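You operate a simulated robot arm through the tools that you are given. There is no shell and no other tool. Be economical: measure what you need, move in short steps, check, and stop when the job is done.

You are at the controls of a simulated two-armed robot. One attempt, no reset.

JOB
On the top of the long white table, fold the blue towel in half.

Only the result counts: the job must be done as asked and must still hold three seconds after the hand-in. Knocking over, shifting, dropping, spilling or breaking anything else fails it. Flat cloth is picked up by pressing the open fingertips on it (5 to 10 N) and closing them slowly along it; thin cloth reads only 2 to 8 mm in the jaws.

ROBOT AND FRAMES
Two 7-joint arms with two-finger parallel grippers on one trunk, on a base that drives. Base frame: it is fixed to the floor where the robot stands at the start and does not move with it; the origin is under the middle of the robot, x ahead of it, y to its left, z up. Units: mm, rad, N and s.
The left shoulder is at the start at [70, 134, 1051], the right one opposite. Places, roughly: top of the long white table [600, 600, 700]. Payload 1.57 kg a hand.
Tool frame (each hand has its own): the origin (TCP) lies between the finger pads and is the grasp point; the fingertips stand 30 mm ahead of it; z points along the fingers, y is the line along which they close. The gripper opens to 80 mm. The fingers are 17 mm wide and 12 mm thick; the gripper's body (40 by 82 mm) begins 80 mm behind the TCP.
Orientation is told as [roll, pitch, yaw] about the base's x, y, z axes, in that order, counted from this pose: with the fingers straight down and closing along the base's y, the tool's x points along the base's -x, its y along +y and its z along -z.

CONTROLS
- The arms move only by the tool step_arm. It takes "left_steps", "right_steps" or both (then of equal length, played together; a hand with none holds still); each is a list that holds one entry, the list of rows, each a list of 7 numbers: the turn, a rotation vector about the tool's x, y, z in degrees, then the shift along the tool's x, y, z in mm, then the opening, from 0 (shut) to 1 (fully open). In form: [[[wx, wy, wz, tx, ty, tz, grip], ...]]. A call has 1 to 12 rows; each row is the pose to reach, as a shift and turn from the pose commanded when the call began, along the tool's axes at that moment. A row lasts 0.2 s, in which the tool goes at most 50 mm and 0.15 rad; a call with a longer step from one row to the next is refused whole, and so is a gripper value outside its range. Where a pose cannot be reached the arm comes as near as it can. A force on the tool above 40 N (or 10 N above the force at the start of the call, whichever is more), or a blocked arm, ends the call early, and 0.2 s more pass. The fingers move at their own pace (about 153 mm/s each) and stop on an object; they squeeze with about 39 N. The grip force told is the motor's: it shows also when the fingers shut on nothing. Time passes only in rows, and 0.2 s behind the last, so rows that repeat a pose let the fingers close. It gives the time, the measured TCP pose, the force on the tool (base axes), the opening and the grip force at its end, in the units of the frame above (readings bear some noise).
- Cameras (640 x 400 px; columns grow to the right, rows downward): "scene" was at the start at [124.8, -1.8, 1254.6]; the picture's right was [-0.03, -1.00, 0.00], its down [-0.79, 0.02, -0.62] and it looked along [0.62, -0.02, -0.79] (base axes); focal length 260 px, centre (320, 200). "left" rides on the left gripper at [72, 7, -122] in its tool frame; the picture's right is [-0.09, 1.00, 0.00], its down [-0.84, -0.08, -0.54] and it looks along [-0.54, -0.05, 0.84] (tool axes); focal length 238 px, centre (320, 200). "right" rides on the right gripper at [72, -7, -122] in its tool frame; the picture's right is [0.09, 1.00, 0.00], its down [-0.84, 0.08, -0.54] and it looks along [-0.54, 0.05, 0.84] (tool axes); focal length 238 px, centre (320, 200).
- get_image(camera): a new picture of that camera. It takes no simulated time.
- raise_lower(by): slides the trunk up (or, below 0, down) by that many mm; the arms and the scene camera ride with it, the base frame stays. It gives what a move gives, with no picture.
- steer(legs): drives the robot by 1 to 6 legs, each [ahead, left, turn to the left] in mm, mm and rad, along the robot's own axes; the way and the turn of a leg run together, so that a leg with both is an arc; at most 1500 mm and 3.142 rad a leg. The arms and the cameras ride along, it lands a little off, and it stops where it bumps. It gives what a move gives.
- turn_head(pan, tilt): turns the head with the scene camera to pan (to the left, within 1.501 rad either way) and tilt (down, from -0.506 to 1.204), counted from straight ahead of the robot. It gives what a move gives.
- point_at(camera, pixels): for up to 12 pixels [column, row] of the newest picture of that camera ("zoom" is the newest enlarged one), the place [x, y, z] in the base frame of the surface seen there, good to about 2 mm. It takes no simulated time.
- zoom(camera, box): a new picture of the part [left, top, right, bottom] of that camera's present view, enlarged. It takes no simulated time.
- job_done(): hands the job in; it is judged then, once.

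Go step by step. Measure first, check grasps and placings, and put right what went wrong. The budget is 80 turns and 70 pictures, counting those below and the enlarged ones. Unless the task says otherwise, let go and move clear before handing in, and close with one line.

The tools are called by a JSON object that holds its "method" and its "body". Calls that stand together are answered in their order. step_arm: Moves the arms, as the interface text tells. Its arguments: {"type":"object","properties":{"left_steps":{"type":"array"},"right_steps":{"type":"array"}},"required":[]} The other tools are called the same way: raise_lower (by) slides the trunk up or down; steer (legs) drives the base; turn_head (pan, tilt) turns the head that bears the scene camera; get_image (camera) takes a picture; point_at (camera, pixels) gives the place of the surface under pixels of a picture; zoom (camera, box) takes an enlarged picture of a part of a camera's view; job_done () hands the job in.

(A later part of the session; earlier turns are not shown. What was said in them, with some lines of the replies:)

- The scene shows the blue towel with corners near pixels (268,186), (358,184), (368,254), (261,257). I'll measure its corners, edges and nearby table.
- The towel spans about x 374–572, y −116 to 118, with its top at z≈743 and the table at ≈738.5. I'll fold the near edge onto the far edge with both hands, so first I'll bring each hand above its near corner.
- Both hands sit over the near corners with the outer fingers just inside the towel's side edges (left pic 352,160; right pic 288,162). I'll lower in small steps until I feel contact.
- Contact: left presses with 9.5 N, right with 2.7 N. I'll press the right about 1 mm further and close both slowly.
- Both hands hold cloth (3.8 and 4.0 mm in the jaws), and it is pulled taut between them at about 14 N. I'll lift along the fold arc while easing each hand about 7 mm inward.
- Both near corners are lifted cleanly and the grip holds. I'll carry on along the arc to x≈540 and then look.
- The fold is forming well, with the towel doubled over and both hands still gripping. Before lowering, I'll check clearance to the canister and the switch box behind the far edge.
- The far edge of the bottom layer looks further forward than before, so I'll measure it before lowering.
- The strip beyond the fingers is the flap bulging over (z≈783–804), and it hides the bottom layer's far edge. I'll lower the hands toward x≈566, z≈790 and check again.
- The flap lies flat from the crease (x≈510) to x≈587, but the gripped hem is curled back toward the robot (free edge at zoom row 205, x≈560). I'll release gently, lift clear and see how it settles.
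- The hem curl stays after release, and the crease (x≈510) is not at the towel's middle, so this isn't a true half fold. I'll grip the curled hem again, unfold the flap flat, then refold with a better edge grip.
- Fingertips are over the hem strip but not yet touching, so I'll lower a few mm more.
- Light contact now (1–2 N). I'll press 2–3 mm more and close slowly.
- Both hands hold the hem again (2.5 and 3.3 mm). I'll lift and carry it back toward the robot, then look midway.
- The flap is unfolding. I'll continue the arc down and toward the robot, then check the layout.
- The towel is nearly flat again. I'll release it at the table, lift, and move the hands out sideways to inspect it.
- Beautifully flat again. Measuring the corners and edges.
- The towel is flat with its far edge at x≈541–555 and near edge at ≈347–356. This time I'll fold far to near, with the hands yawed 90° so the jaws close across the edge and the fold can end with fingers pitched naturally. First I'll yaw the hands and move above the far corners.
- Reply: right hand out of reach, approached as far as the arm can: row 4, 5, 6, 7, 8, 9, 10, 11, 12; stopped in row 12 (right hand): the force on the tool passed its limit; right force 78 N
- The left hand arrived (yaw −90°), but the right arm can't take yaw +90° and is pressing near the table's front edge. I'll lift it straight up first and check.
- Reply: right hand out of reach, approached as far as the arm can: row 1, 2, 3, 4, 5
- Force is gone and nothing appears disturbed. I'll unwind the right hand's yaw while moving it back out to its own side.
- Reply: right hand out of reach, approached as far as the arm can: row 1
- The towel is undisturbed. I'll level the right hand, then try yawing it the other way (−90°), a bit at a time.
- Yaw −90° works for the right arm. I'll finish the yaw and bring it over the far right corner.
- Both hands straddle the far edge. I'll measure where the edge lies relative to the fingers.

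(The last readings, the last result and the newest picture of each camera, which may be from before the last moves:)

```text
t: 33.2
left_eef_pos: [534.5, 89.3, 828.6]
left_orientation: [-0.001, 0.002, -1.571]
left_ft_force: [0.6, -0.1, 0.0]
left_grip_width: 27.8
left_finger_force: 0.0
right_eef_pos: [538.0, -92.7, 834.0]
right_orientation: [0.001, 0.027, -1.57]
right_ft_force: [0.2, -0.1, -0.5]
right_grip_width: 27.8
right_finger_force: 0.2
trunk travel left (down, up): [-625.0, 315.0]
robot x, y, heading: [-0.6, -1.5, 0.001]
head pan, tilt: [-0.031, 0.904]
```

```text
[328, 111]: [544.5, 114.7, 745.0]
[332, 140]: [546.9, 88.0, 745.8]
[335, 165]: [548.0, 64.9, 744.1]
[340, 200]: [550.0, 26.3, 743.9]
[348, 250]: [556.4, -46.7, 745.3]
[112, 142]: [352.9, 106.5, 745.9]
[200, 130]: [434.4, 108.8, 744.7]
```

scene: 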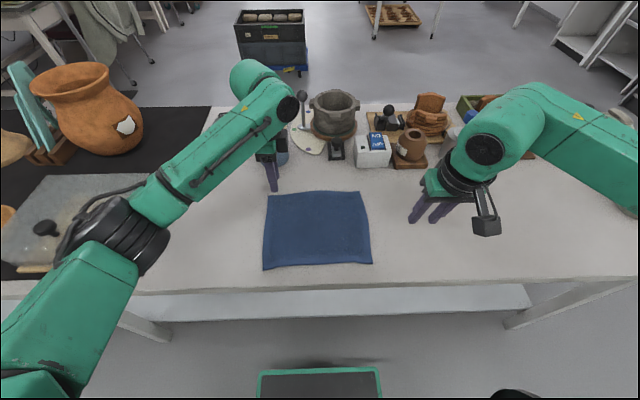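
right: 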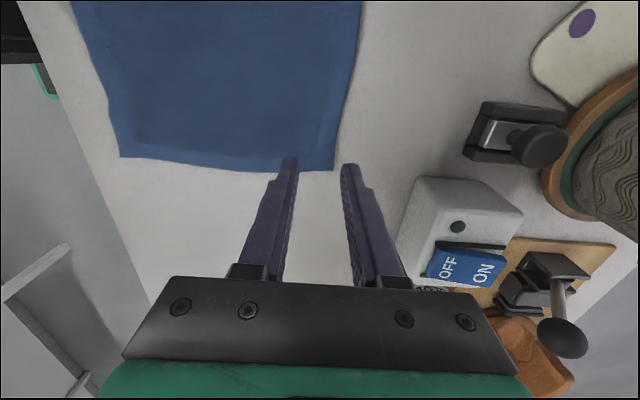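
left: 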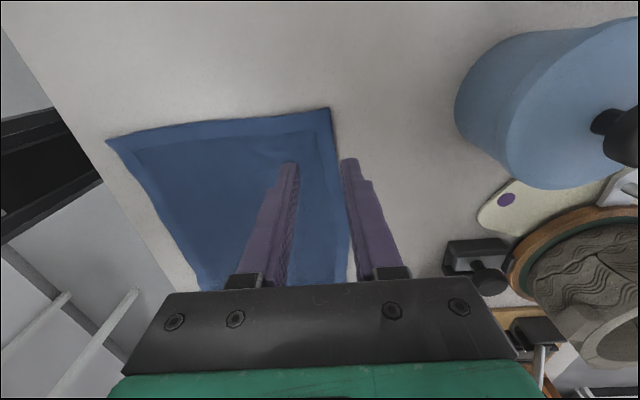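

Edge at x≈547 (left hand) and ≈551 (right hand). I'll tilt both 6° so the outer finger reaches lower than the inner one, outside the edge, and descend to just above contact.

{"method": "step_arm", "body": {"left_steps": [[[3, 0, 0, 0, 5.5, 15, 0.35], [6, 0, 0, 0, 5.5, 30, 0.35], [6, 0, 0, 0, 5.5, 45, 0.35], [6, 0, 0, 0, 5.5, 52, 0.35], [6, 0, 0, 0, 5.5, 52, 0.35]]], "right_steps": [[[3, -0.7, 0, 3, 6, 15, 0.35], [6, -1.5, 0, 3, 6, 30, 0.35], [6, -1.5, 0, 3, 6, 46, 0.35], [6, -1.5, 0, 3, 6, 58, 0.35], [6, -1.5, 0, 3, 6, 58, 0.35]]]}}

{"method": "zoom", "body": {"camera": "right", "box": [220, 80, 420, 280]}}

{"method": "zoom", "body": {"camera": "left", "box": [220, 80, 420, 280]}}

```text
t: 34.4
left_eef_pos: [539.3, 88.6, 776.2]
left_orientation: [-0.107, 0.001, -1.572]
left_ft_force: [0.2, -0.1, -0.8]
left_grip_width: 28.1
left_finger_force: 0.0
right_eef_pos: [544.3, -84.8, 776.5]
right_orientation: [-0.104, -0.001, -1.568]
right_ft_force: [-0.6, 0.0, 0.8]
right_grip_width: 27.8
right_finger_force: 0.1
trunk travel left (down, up): [-625.0, 315.0]
robot x, y, heading: [1.7, 1.9, 0.007]
head pan, tilt: [-0.031, 0.904]
```

```text
2.00 times, centred on (320, 180) of right
```

zoom: 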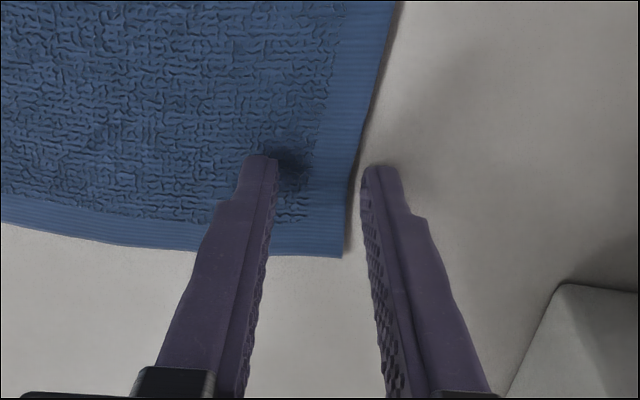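

```text
2.00 times, centred on (320, 180) of left
```

zoom: 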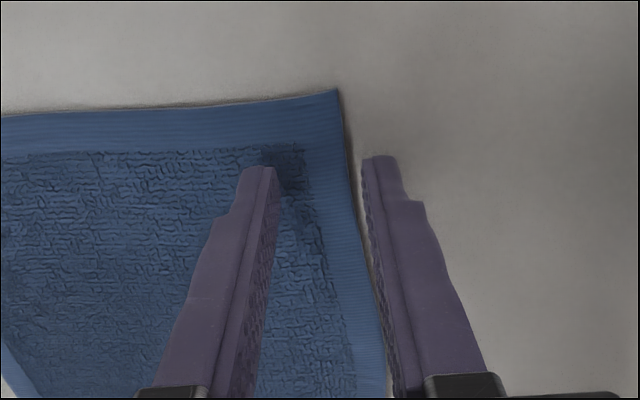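

Exactly as wanted: the outer fingers are just outside the edge and the inner ones on the towel. I'll lower to contact.

{"method": "step_arm", "body": {"left_steps": [[[0, 0, 0, 0, 0, 3, 0.35], [0, 0, 0, 0, 0, 5, 0.35], [0, 0, 0, 0, 0, 5, 0.35]]], "right_steps": [[[0, 0, 0, 0, 0, 3, 0.35], [0, 0, 0, 0, 0, 5, 0.35], [0, 0, 0, 0, 0, 5, 0.35]]]}}

```text
t: 35.2
left_eef_pos: [538.3, 88.4, 771.5]
left_orientation: [-0.107, 0.0, -1.571]
left_ft_force: [0.4, -0.6, 1.1]
left_grip_width: 27.9
left_finger_force: 0.1
right_eef_pos: [544.9, -84.2, 772.2]
right_orientation: [-0.101, -0.001, -1.567]
right_ft_force: [2.6, -1.6, 11.1]
right_grip_width: 29.0
right_finger_force: 0.3
trunk travel left (down, up): [-625.0, 315.0]
robot x, y, heading: [4.4, 3.6, -0.005]
head pan, tilt: [-0.031, 0.904]
```

Right presses at 11 N, left only 1 N. I'll press the left 1.5 mm more and close both slowly.

{"method": "step_arm", "body": {"left_steps": [[[0, 0, 0, 0, 0, 1, 0.35], [0, 0, 0, 0, 0, 1.7, 0.35], [0, 0, 0, 0, 0, 1.7, 0.31], [0, 0, 0, 0, 0, 1.7, 0.27], [0, 0, 0, 0, 0, 1.7, 0.23], [0, 0, 0, 0, 0, 1.7, 0.19], [0, 0, 0, 0, 0, 1.7, 0.15], [0, 0, 0, 0, 0, 1.7, 0.11], [0, 0, 0, 0, 0, 1.7, 0.07], [0, 0, 0, 0, 0, 1.7, 0.03], [0, 0, 0, 0, 0, 1.7, 0], [0, 0, 0, 0, 0, 1.7, 0]]], "right_steps": [[[0, 0, 0, 0, 0, 0, 0.35], [0, 0, 0, 0, 0, 0, 0.35], [0, 0, 0, 0, 0, 0, 0.31], [0, 0, 0, 0, 0, 0, 0.27], [0, 0, 0, 0, 0, 0, 0.23], [0, 0, 0, 0, 0, 0, 0.19], [0, 0, 0, 0, 0, 0, 0.15], [0, 0, 0, 0, 0, 0, 0.11], [0, 0, 0, 0, 0, 0, 0.07], [0, 0, 0, 0, 0, 0, 0.03], [0, 0, 0, 0, 0, 0, 0], [0, 0, 0, 0, 0, 0, 0]]]}}

{"method": "zoom", "body": {"camera": "right", "box": [220, 80, 420, 280]}}

{"method": "zoom", "body": {"camera": "left", "box": [220, 80, 420, 280]}}

```text
t: 37.8
left_eef_pos: [537.3, 89.4, 771.6]
left_orientation: [-0.105, 0.0, -1.57]
left_ft_force: [-2.2, -1.1, 15.8]
left_grip_width: 4.8
left_finger_force: 25.1
right_eef_pos: [541.1, -84.4, 772.9]
right_orientation: [-0.102, -0.001, -1.567]
right_ft_force: [-0.9, 0.2, 4.1]
right_grip_width: 4.1
right_finger_force: 24.7
trunk travel left (down, up): [-625.0, 315.0]
robot x, y, heading: [-0.1, 0.0, -0.002]
head pan, tilt: [-0.031, 0.904]
```

```text
2.00 times, centred on (320, 180) of right
```

zoom: 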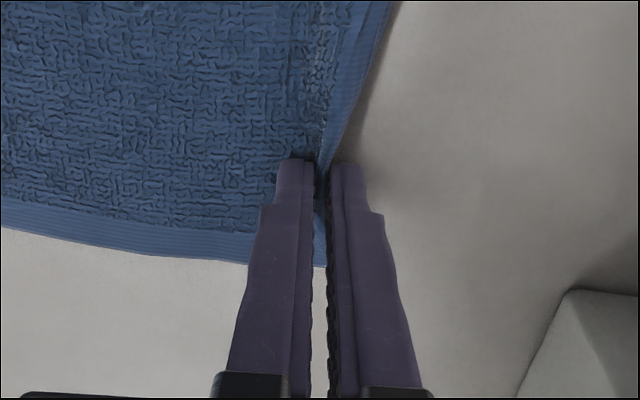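

```text
2.00 times, centred on (320, 180) of left
```

zoom: 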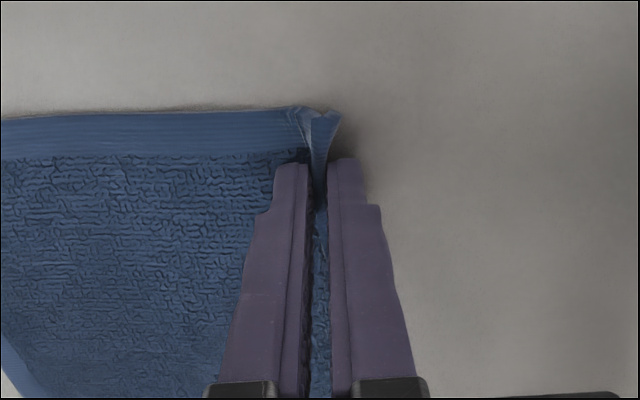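

Both hands hold the far hem right at its edge (4.8 and 4.1 mm) with no loose tail. I'll lift along the fold arc toward the robot while pitching the fingers forward, past the top of the arc, then look.

{"method": "step_arm", "body": {"left_steps": [[[0, 0, 0, 0, -1.5, -13.9, 0], [-3, 0, 0, 0, -9.1, -29.6, 0], [-7, 0, 0, 0, -19.9, -45.6, 0], [-12, 0, 0, 0, -36, -58.8, 0], [-17, 0, 0, 0, -55.6, -67.4, 0], [-22, 0, 0, 0, -76.7, -70.6, 0], [-26, 0, 0, 0, -97.7, -68.8, 0], [-30, 0, 0, 0, -117.2, -63.9, 0], [-30, 0, 0, 0, -117.2, -63.9, 0]]], "right_steps": [[[0, 0, 0, 0, -1.5, -13.9, 0], [-3, 0, 0, 0, -9.1, -29.6, 0], [-7, 0, 0, 0, -19.9, -45.6, 0], [-12, 0, 0, 0, -36, -58.8, 0], [-17, 0, 0, 0, -55.6, -67.4, 0], [-22, 0, 0, 0, -76.7, -70.6, 0], [-26, 0, 0, 0, -97.7, -68.8, 0], [-30, 0, 0, 0, -117.2, -63.9, 0], [-30, 0, 0, 0, -117.2, -63.9, 0]]]}}

{"method": "get_image", "body": {"camera": "scene"}}

{"method": "get_image", "body": {"camera": "right"}}

{"method": "get_image", "body": {"camera": "left"}}

```text
t: 39.8
left_eef_pos: [428.3, 90.4, 844.5]
left_orientation: [0.416, -0.001, -1.568]
left_ft_force: [-0.1, -0.7, -0.9]
left_grip_width: 3.7
left_finger_force: 25.1
right_eef_pos: [433.1, -86.1, 848.3]
right_orientation: [0.419, -0.001, -1.568]
right_ft_force: [-0.1, -0.1, 0.2]
right_grip_width: 3.8
right_finger_force: 24.8
trunk travel left (down, up): [-625.0, 315.0]
robot x, y, heading: [3.1, 2.4, -0.004]
head pan, tilt: [-0.031, 0.904]
```

```text
31 pictures are left
```

scene: 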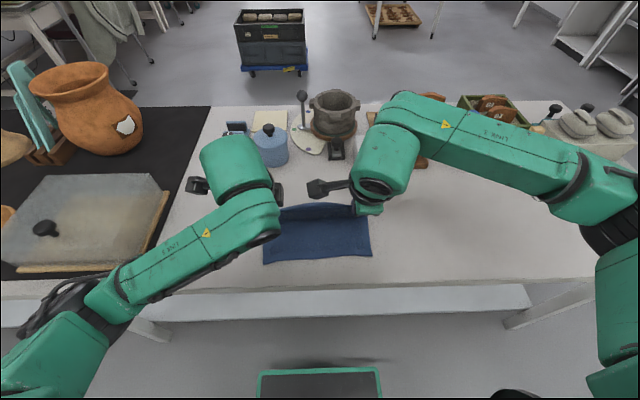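

```text
30 pictures are left
```

right: 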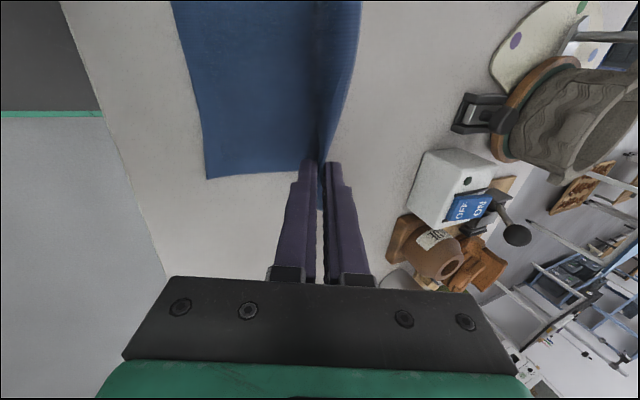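

```text
29 pictures are left
```

left: 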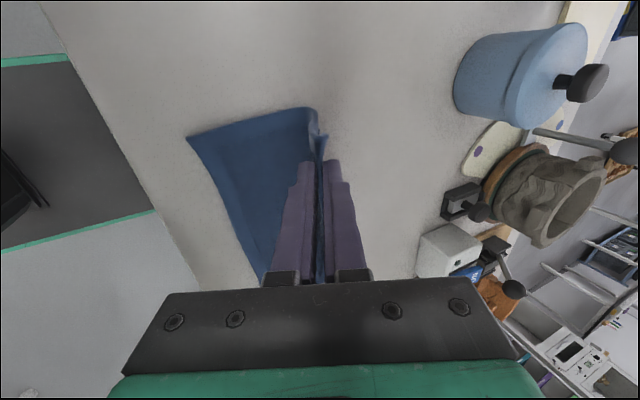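

The flap comes over cleanly in both hands and the bottom half lies undisturbed. I'll continue the arc down toward the near edge.

{"method": "step_arm", "body": {"left_steps": [[[-4, 0, 0, 0, -23.6, -0.8, 0], [-8, 0, 0, 0, -47.5, 4, 0], [-12, 0, 0, 0, -68.8, 13.3, 0], [-15, 0, 0, 0, -86.5, 22.9, 0], [-16, 0, 0, 0, -98.3, 31.1, 0], [-16, 0, 0, 0, -98.3, 31.1, 0]]], "right_steps": [[[-4, 0, 0, 0, -23.6, -0.8, 0], [-8, 0, 0, 0, -47.5, 4, 0], [-12, 0, 0, 0, -68.8, 13.3, 0], [-15, 0, 0, 0, -86.5, 22.9, 0], [-16, 0, 0, 0, -98.3, 31.1, 0], [-16, 0, 0, 0, -98.3, 31.1, 0]]]}}

{"method": "get_image", "body": {"camera": "scene"}}

{"method": "get_image", "body": {"camera": "right"}}

{"method": "get_image", "body": {"camera": "left"}}

```text
t: 41.2
left_eef_pos: [352.5, 90.0, 777.7]
left_orientation: [0.695, 0.001, -1.571]
left_ft_force: [-0.2, -0.4, -0.2]
left_grip_width: 3.7
left_finger_force: 24.5
right_eef_pos: [357.9, -84.8, 779.4]
right_orientation: [0.698, -0.001, -1.569]
right_ft_force: [-0.7, -0.7, 0.0]
right_grip_width: 3.8
right_finger_force: 24.5
trunk travel left (down, up): [-625.0, 315.0]
robot x, y, heading: [-1.0, 1.0, -0.006]
head pan, tilt: [-0.031, 0.904]
```

```text
28 pictures are left
```

scene: 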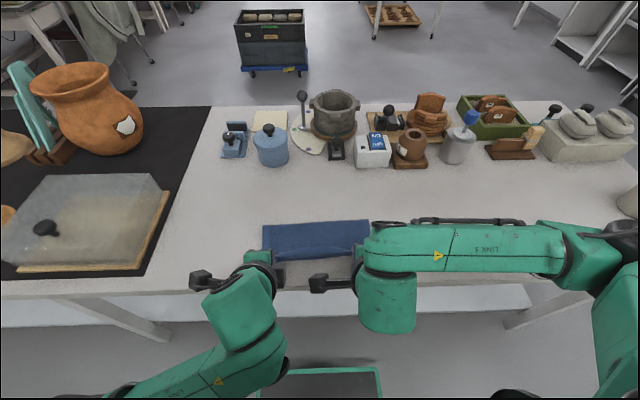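

```text
27 pictures are left
```

right: 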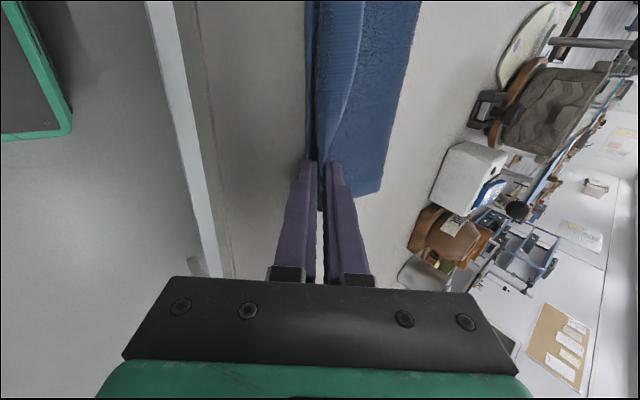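

```text
26 pictures are left
```

left: 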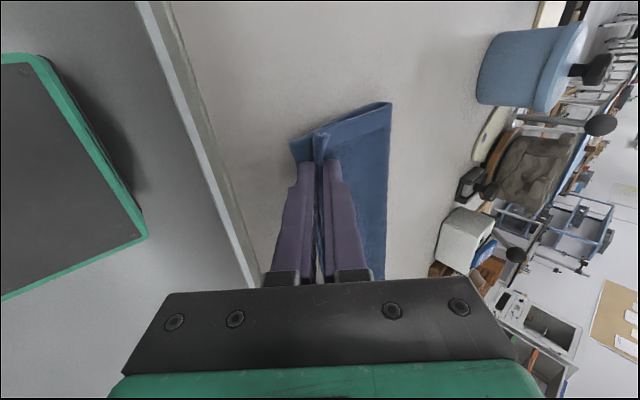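

The flap is nearly down on the near half. I'll zoom in to check how the edges line up.

{"method": "zoom", "body": {"camera": "left", "box": [240, 70, 440, 290]}}

{"method": "point_at", "body": {"camera": "left", "pixels": [[292, 143], [294, 155], [295, 175], [318, 133], [322, 150], [340, 130], [388, 108], [385, 130], [384, 200], [350, 140]]}}

{"method": "point_at", "body": {"camera": "right", "pixels": [[310, 130], [311, 60], [320, 100], [335, 100], [345, 110], [380, 190], [395, 100], [335, 30]]}}

```text
1.82 times, centred on (340, 180) of left
```

zoom: 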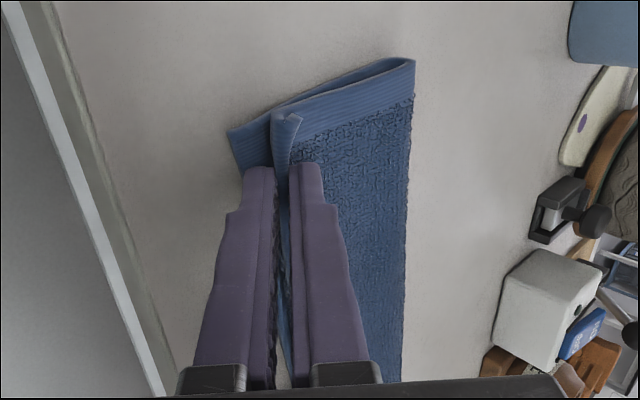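

```text
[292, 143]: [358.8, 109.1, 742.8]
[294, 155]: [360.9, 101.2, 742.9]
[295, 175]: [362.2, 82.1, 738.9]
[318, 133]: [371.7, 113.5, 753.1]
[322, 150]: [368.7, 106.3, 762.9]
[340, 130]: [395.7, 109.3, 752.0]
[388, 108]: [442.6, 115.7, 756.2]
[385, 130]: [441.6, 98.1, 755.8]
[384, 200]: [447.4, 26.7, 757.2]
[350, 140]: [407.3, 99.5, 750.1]
```

```text
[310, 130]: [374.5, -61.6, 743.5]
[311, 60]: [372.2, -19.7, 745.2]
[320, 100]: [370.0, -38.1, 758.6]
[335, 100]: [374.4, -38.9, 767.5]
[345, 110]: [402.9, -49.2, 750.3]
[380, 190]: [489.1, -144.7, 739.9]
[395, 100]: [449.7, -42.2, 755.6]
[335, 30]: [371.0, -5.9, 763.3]
```

The bottom's near edge is at x≈357, the crease at ≈449, and the flap's mouth at ≈371 with the pinched hem still upright. I'll open slightly in place and back out along the fingers.

{"method": "step_arm", "body": {"left_steps": [[[0, 0, 0, 0, 0, 0, 0.1], [0, 0, 0, 0, 0, 0, 0.2], [0, 0, 0, 0, 0, 0, 0.2], [0, 0, 0, 0, 0, -10, 0.2], [0, 0, 0, 0, 0, -25, 0.2], [0, 0, 0, 0, 0, -45, 0.2], [0, 0, 0, 0, 0, -70, 0.2]]], "right_steps": [[[0, 0, 0, 0, 0, 0, 0.1], [0, 0, 0, 0, 0, 0, 0.2], [0, 0, 0, 0, 0, 0, 0.2], [0, 0, 0, 0, 0, -10, 0.2], [0, 0, 0, 0, 0, -25, 0.2], [0, 0, 0, 0, 0, -45, 0.2], [0, 0, 0, 0, 0, -70, 0.2]]]}}

{"method": "zoom", "body": {"camera": "scene", "box": [220, 190, 420, 315]}}

{"method": "get_image", "body": {"camera": "left"}}

{"method": "get_image", "body": {"camera": "right"}}

```text
t: 42.5
left_eef_pos: [340.2, 130.1, 774.4]
left_orientation: [0.69, 0.14, -1.511]
left_ft_force: [-24.9, -18.5, 42.2]
left_grip_width: 9.5
left_finger_force: 0.0
left hand out of reach, approached as far as the arm can: row 6
right_eef_pos: [335.9, -88.6, 801.3]
right_orientation: [0.711, 0.003, -1.566]
right_ft_force: [-0.1, 0.5, 0.4]
right_grip_width: 15.9
right_finger_force: 0.0
right hand out of reach, approached as far as the arm can: row 6
trunk travel left (down, up): [-625.0, 315.0]
robot x, y, heading: [0.8, 1.4, -0.001]
head pan, tilt: [-0.031, 0.904]
stopped in row 6 (left hand): the force on the tool passed its limit (the readings are from after the stop); the commanded pose is now the measured one
```

```text
3.20 times, centred on (320, 252) of scene
```

zoom: 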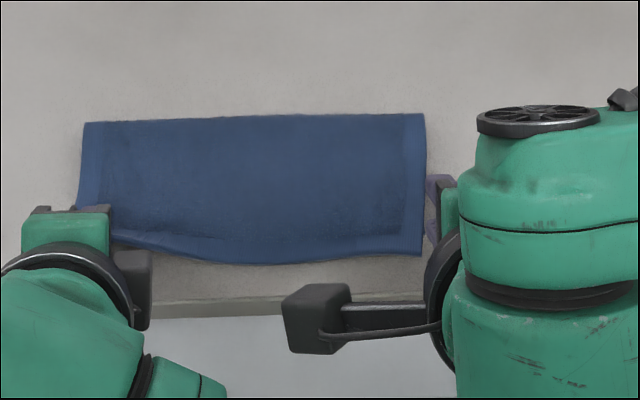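

```text
23 pictures are left
```

left: 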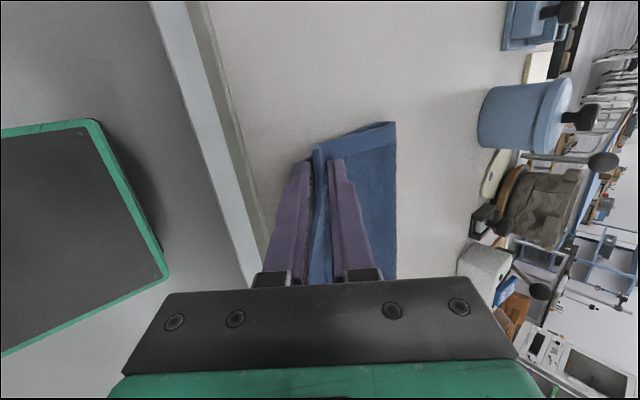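

```text
22 pictures are left
```

right: 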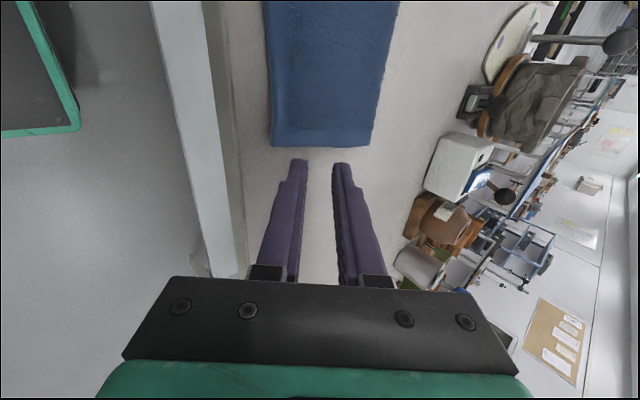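

The fold looks right: rows 120–260 in the zoom show a clean doubled rectangle. The left arm hit its reach limit and slid sideways out to y≈130, beyond the towel's side, pressing on the table. I'll ease it up slightly and further out to the left, and lift the right hand away.

{"method": "step_arm", "body": {"left_steps": [[[0, 0, 0, 3, 2, -2.5, 0.2], [0, 0, 0, 12, 4, -5, 0.2], [0, 0, 0, 24, 6, -7, 0.2], [0, 0, 0, 36, 8, -9, 0.2], [0, 0, 0, 50, 12, -13, 0.2], [0, 0, 0, 60, 25, -28, 0.2]]], "right_steps": [[[0, 0, 0, 0, 6, -7, 0.2], [0, 0, 0, 0, 13, -15, 0.2], [0, 0, 0, 0, 19, -23, 0.2], [0, 0, 0, 0, 26, -31, 0.2], [0, 0, 0, 0, 32, -38, 0.2], [0, 0, 0, 0, 38, -46, 0.2]]]}}

{"method": "get_image", "body": {"camera": "left"}}

{"method": "get_image", "body": {"camera": "scene"}}

```text
t: 43.2
left_eef_pos: [340.8, 135.1, 771.3]
left_orientation: [0.675, 0.15, -1.539]
left_ft_force: [-14.9, -25.9, 44.8]
left_grip_width: 4.1
left_finger_force: 0.0
right_eef_pos: [336.2, -88.7, 822.3]
right_orientation: [0.711, 0.006, -1.568]
right_ft_force: [0.2, 0.1, 0.5]
right_grip_width: 16.1
right_finger_force: 0.0
trunk travel left (down, up): [-625.0, 315.0]
robot x, y, heading: [3.5, -1.4, -0.006]
head pan, tilt: [-0.031, 0.904]
stopped in row 3 (left hand): the force on the tool passed its limit (the readings are from after the stop); the commanded pose is now the measured one
```

```text
21 pictures are left
```

left: 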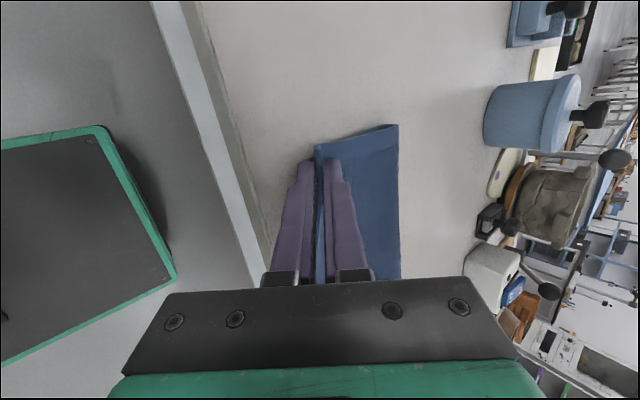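

```text
20 pictures are left
```

scene: 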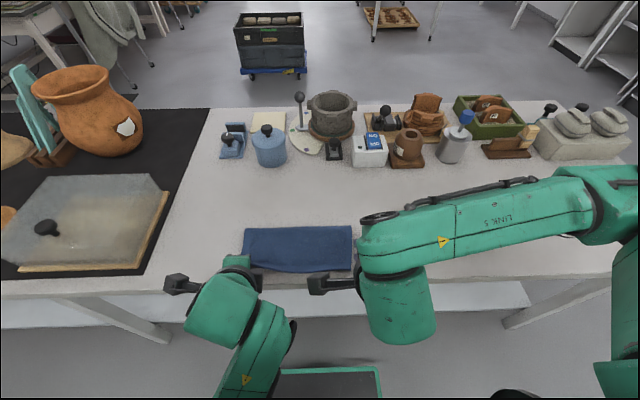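

The left fingers are pressed down on the table and squeezed nearly shut, and they have dragged the towel ~40 mm left; the towel is still folded. I'll raise the trunk 8 mm to take the load off without using the arm.

{"method": "raise_lower", "body": {"by": 8}}

{"method": "zoom", "body": {"camera": "left", "box": [220, 90, 420, 290]}}

```text
t: 43.8
left_eef_pos: [344.5, 141.1, 775.5]
left_orientation: [0.658, 0.15, -1.532]
left_ft_force: [-0.3, 0.6, 5.2]
left_grip_width: 12.3
left_finger_force: 0.0
right_eef_pos: [342.1, -84.3, 828.7]
right_orientation: [0.703, 0.003, -1.566]
right_ft_force: [0.3, -0.6, -0.8]
right_grip_width: 15.7
right_finger_force: 0.0
trunk travel left (down, up): [-633.0, 307.0]
robot x, y, heading: [-2.1, -0.6, -0.006]
head pan, tilt: [-0.031, 0.904]
```

```text
2.00 times, centred on (320, 190) of left
```

zoom: 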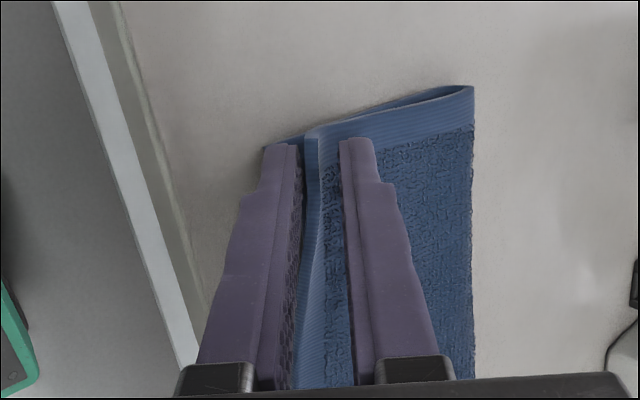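

The load is off (5 N) and the hem lies loose between the open left fingers. I'll slide the left hand out sideways along the hem and slightly up, past the towel's left side.

{"method": "step_arm", "body": {"left_steps": [[[0, 0, 0, 0, 1.5, -1.8, 0.2], [0, 0, 0, 8, 1.5, -1.8, 0.2], [0, 0, 0, 18, 1.5, -1.8, 0.2], [0, 0, 0, 30, 2, -2.2, 0.2], [0, 0, 0, 42, 2, -2.5, 0.2], [0, 0, 0, 54, 3, -3, 0.2], [0, 0, 0, 60, 3, -3, 0.2]]]}}

{"method": "get_image", "body": {"camera": "scene"}}

{"method": "get_image", "body": {"camera": "left"}}

```text
t: 44.8
left_eef_pos: [339.8, 159.0, 772.5]
left_orientation: [0.651, 0.18, -1.557]
left_ft_force: [-19.7, -17.8, 48.0]
left_grip_width: 5.1
left_finger_force: 0.0
left hand out of reach, approached as far as the arm can: row 4, 5
right_eef_pos: [335.0, -90.6, 832.5]
right_orientation: [0.711, 0.005, -1.567]
right_ft_force: [-0.7, -0.1, 0.3]
right_grip_width: 15.8
right_finger_force: 0.1
trunk travel left (down, up): [-633.0, 307.0]
robot x, y, heading: [-2.3, -2.1, -0.005]
head pan, tilt: [-0.031, 0.904]
stopped in row 5 (left hand): the force on the tool passed its limit (the readings are from after the stop); the commanded pose is now the measured one
```

```text
18 pictures are left
```

scene: 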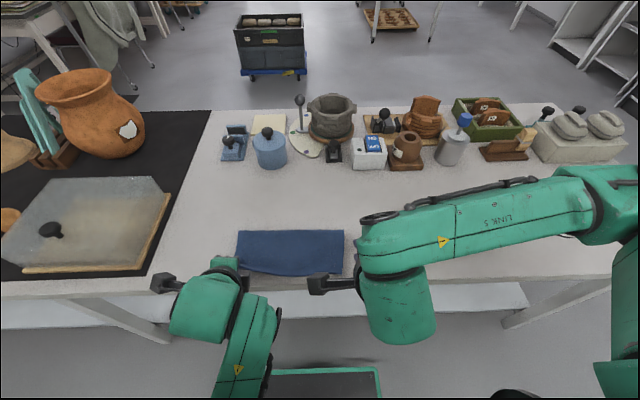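

```text
17 pictures are left
```

left: 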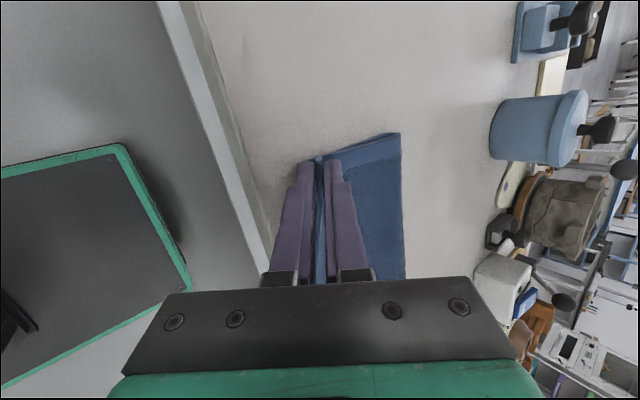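

The pose is at the arm's limit again and presses down. I'll raise the trunk 10 mm to unload it, then turn the fingers upright about their tips, which brings the arm back into comfortable reach, and lift.

{"method": "raise_lower", "body": {"by": 10}}

{"method": "step_arm", "body": {"left_steps": [[[7.5, 0, 0, 0, 5, 0, 0.2], [15, 0, 0, 0, 10, 0, 0.2], [22.5, 0, 0, 0, 15, -1, 0.2], [30, 0, 0, 0, 20, -1, 0.2], [37, 0, 0, 0, 25, -2, 0.2], [37, 0, 0, 0, 25, -2, 0.2]]]}}

{"method": "zoom", "body": {"camera": "left", "box": [220, 90, 420, 290]}}

```text
t: 45.4
left_eef_pos: [344.1, 164.9, 775.4]
left_orientation: [0.633, 0.174, -1.558]
left_ft_force: [1.1, 0.6, 3.9]
left_grip_width: 13.0
left_finger_force: 0.1
right_eef_pos: [342.7, -85.5, 838.1]
right_orientation: [0.704, -0.001, -1.566]
right_ft_force: [-0.3, 0.2, 0.3]
right_grip_width: 16.0
right_finger_force: 0.1
trunk travel left (down, up): [-643.0, 297.0]
robot x, y, heading: [-2.2, -2.2, -0.003]
head pan, tilt: [-0.031, 0.904]
```

```text
t: 46.4
left_eef_pos: [355.9, 219.7, 772.9]
left_orientation: [0.105, 0.381, -1.577]
left_ft_force: [0.7, 1.1, 2.1]
left_grip_width: 15.8
left_finger_force: 0.2
left hand out of reach, approached as far as the arm can: row 4, 5
right_eef_pos: [342.2, -84.9, 838.8]
right_orientation: [0.703, 0.002, -1.567]
right_ft_force: [-0.7, -0.9, -0.1]
right_grip_width: 16.2
right_finger_force: 0.2
trunk travel left (down, up): [-643.0, 297.0]
robot x, y, heading: [1.4, 0.7, -0.006]
head pan, tilt: [-0.031, 0.904]
stopped in row 5 (left hand): the arm was blocked; the commanded pose is now the measured one
```

```text
2.00 times, centred on (320, 190) of left
```

zoom: 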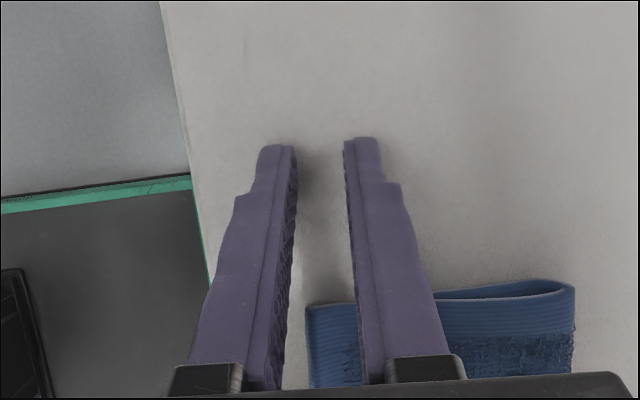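

The left fingers are now clear of the towel (y≈220), beside its left end. I'll raise the trunk 60 mm to take both hands up, and inspect the towel.

{"method": "raise_lower", "body": {"by": 60}}

{"method": "zoom", "body": {"camera": "scene", "box": [200, 180, 400, 305]}}

```text
t: 47.4
left_eef_pos: [355.9, 219.1, 831.2]
left_orientation: [0.105, 0.383, -1.58]
left_ft_force: [0.4, -0.5, -0.1]
left_grip_width: 16.0
left_finger_force: 0.0
right_eef_pos: [343.0, -85.1, 898.3]
right_orientation: [0.702, -0.001, -1.566]
right_ft_force: [0.1, -0.5, 0.1]
right_grip_width: 16.0
right_finger_force: 0.0
trunk travel left (down, up): [-703.0, 237.0]
robot x, y, heading: [1.0, -1.3, -0.0]
head pan, tilt: [-0.031, 0.904]
```

```text
3.20 times, centred on (300, 242) of scene
```

zoom: 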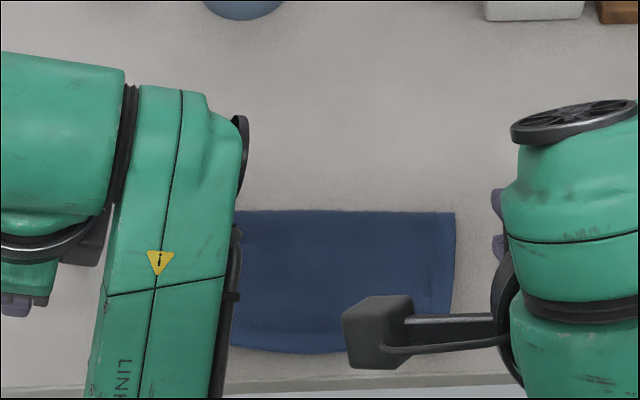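

The right half looks neat but the arms block the view. I'll back the base off 250 mm so both hands leave the towel area and I can see it all.

{"method": "steer", "body": {"legs": [[-250, 0, 0]]}}

{"method": "get_image", "body": {"camera": "scene"}}

{"method": "zoom", "body": {"camera": "scene", "box": [220, 100, 400, 220]}}

```text
t: 49.3
left_eef_pos: [104.9, 222.4, 831.9]
left_orientation: [0.105, 0.382, -1.573]
left_ft_force: [0.7, 0.3, -0.1]
left_grip_width: 16.0
left_finger_force: 0.0
right_eef_pos: [91.3, -84.9, 898.1]
right_orientation: [0.702, 0.0, -1.565]
right_ft_force: [-0.1, 0.3, 0.1]
right_grip_width: 15.9
right_finger_force: 0.0
trunk travel left (down, up): [-703.0, 237.0]
robot x, y, heading: [-250.1, 1.0, -0.001]
head pan, tilt: [-0.031, 0.904]
```

```text
14 pictures are left
```

scene: 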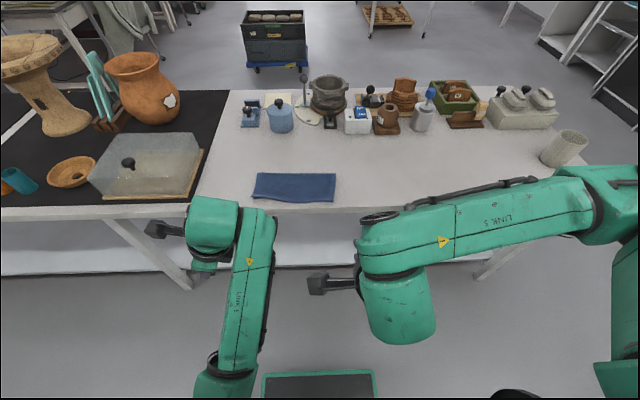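

```text
3.33 times, centred on (310, 160) of scene
```

zoom: 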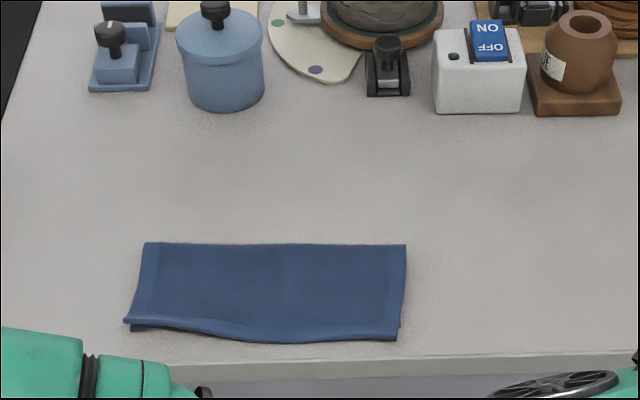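

A clean half-fold is visible and nothing else has moved. I'll check the near edge and corners closely for alignment.

{"method": "zoom", "body": {"camera": "scene", "box": [248, 165, 342, 209]}}

{"method": "point_at", "body": {"camera": "zoom", "pixels": [[55, 65], [580, 62], [565, 262], [565, 240], [25, 215], [35, 238], [300, 262], [300, 245], [200, 235], [450, 260], [300, 150], [120, 225]]}}

```text
6.81 times, centred on (295, 187) of scene
```

zoom: 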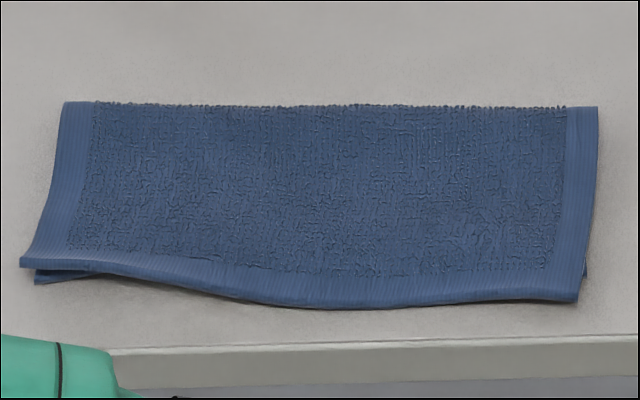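

```text
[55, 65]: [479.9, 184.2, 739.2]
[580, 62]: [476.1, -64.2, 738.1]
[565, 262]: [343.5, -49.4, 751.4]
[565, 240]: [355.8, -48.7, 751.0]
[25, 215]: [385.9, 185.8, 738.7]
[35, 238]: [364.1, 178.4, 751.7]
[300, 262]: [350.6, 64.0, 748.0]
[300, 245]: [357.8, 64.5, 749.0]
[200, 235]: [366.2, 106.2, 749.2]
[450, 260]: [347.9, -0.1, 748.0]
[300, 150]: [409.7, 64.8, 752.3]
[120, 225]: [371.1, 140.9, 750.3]
```

The top hem spreads fully out, with only a few mm of the bottom layer showing at the near-left corner (zoom 40,280). I'll do a final corner measurement.

{"method": "point_at", "body": {"camera": "zoom", "pixels": [[24, 261], [42, 280], [574, 298], [583, 275], [66, 106], [596, 112], [300, 300], [150, 272], [75, 276], [420, 300]]}}

```text
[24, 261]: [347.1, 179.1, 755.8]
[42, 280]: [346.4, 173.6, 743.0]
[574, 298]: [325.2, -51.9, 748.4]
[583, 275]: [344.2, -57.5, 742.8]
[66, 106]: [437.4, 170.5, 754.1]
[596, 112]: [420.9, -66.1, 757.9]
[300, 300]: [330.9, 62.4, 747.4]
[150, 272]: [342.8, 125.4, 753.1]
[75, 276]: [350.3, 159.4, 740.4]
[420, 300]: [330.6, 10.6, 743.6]
```

Corners agree within a few mm (top x≈347/325, crease ≈437/421, two layers flat at z≈750). The hands are well clear and the other objects are in place, so I'm handing in.

{"method": "job_done", "body": {}}

```text
The job is handed in.
```

I folded the blue towel in half on the long white table, let go and moved both hands clear. The edges line up to within a few millimetres and nothing else was disturbed. The first fold was off-centre, so I opened it and refolded. The towel ended up about 60 mm left of where it started.
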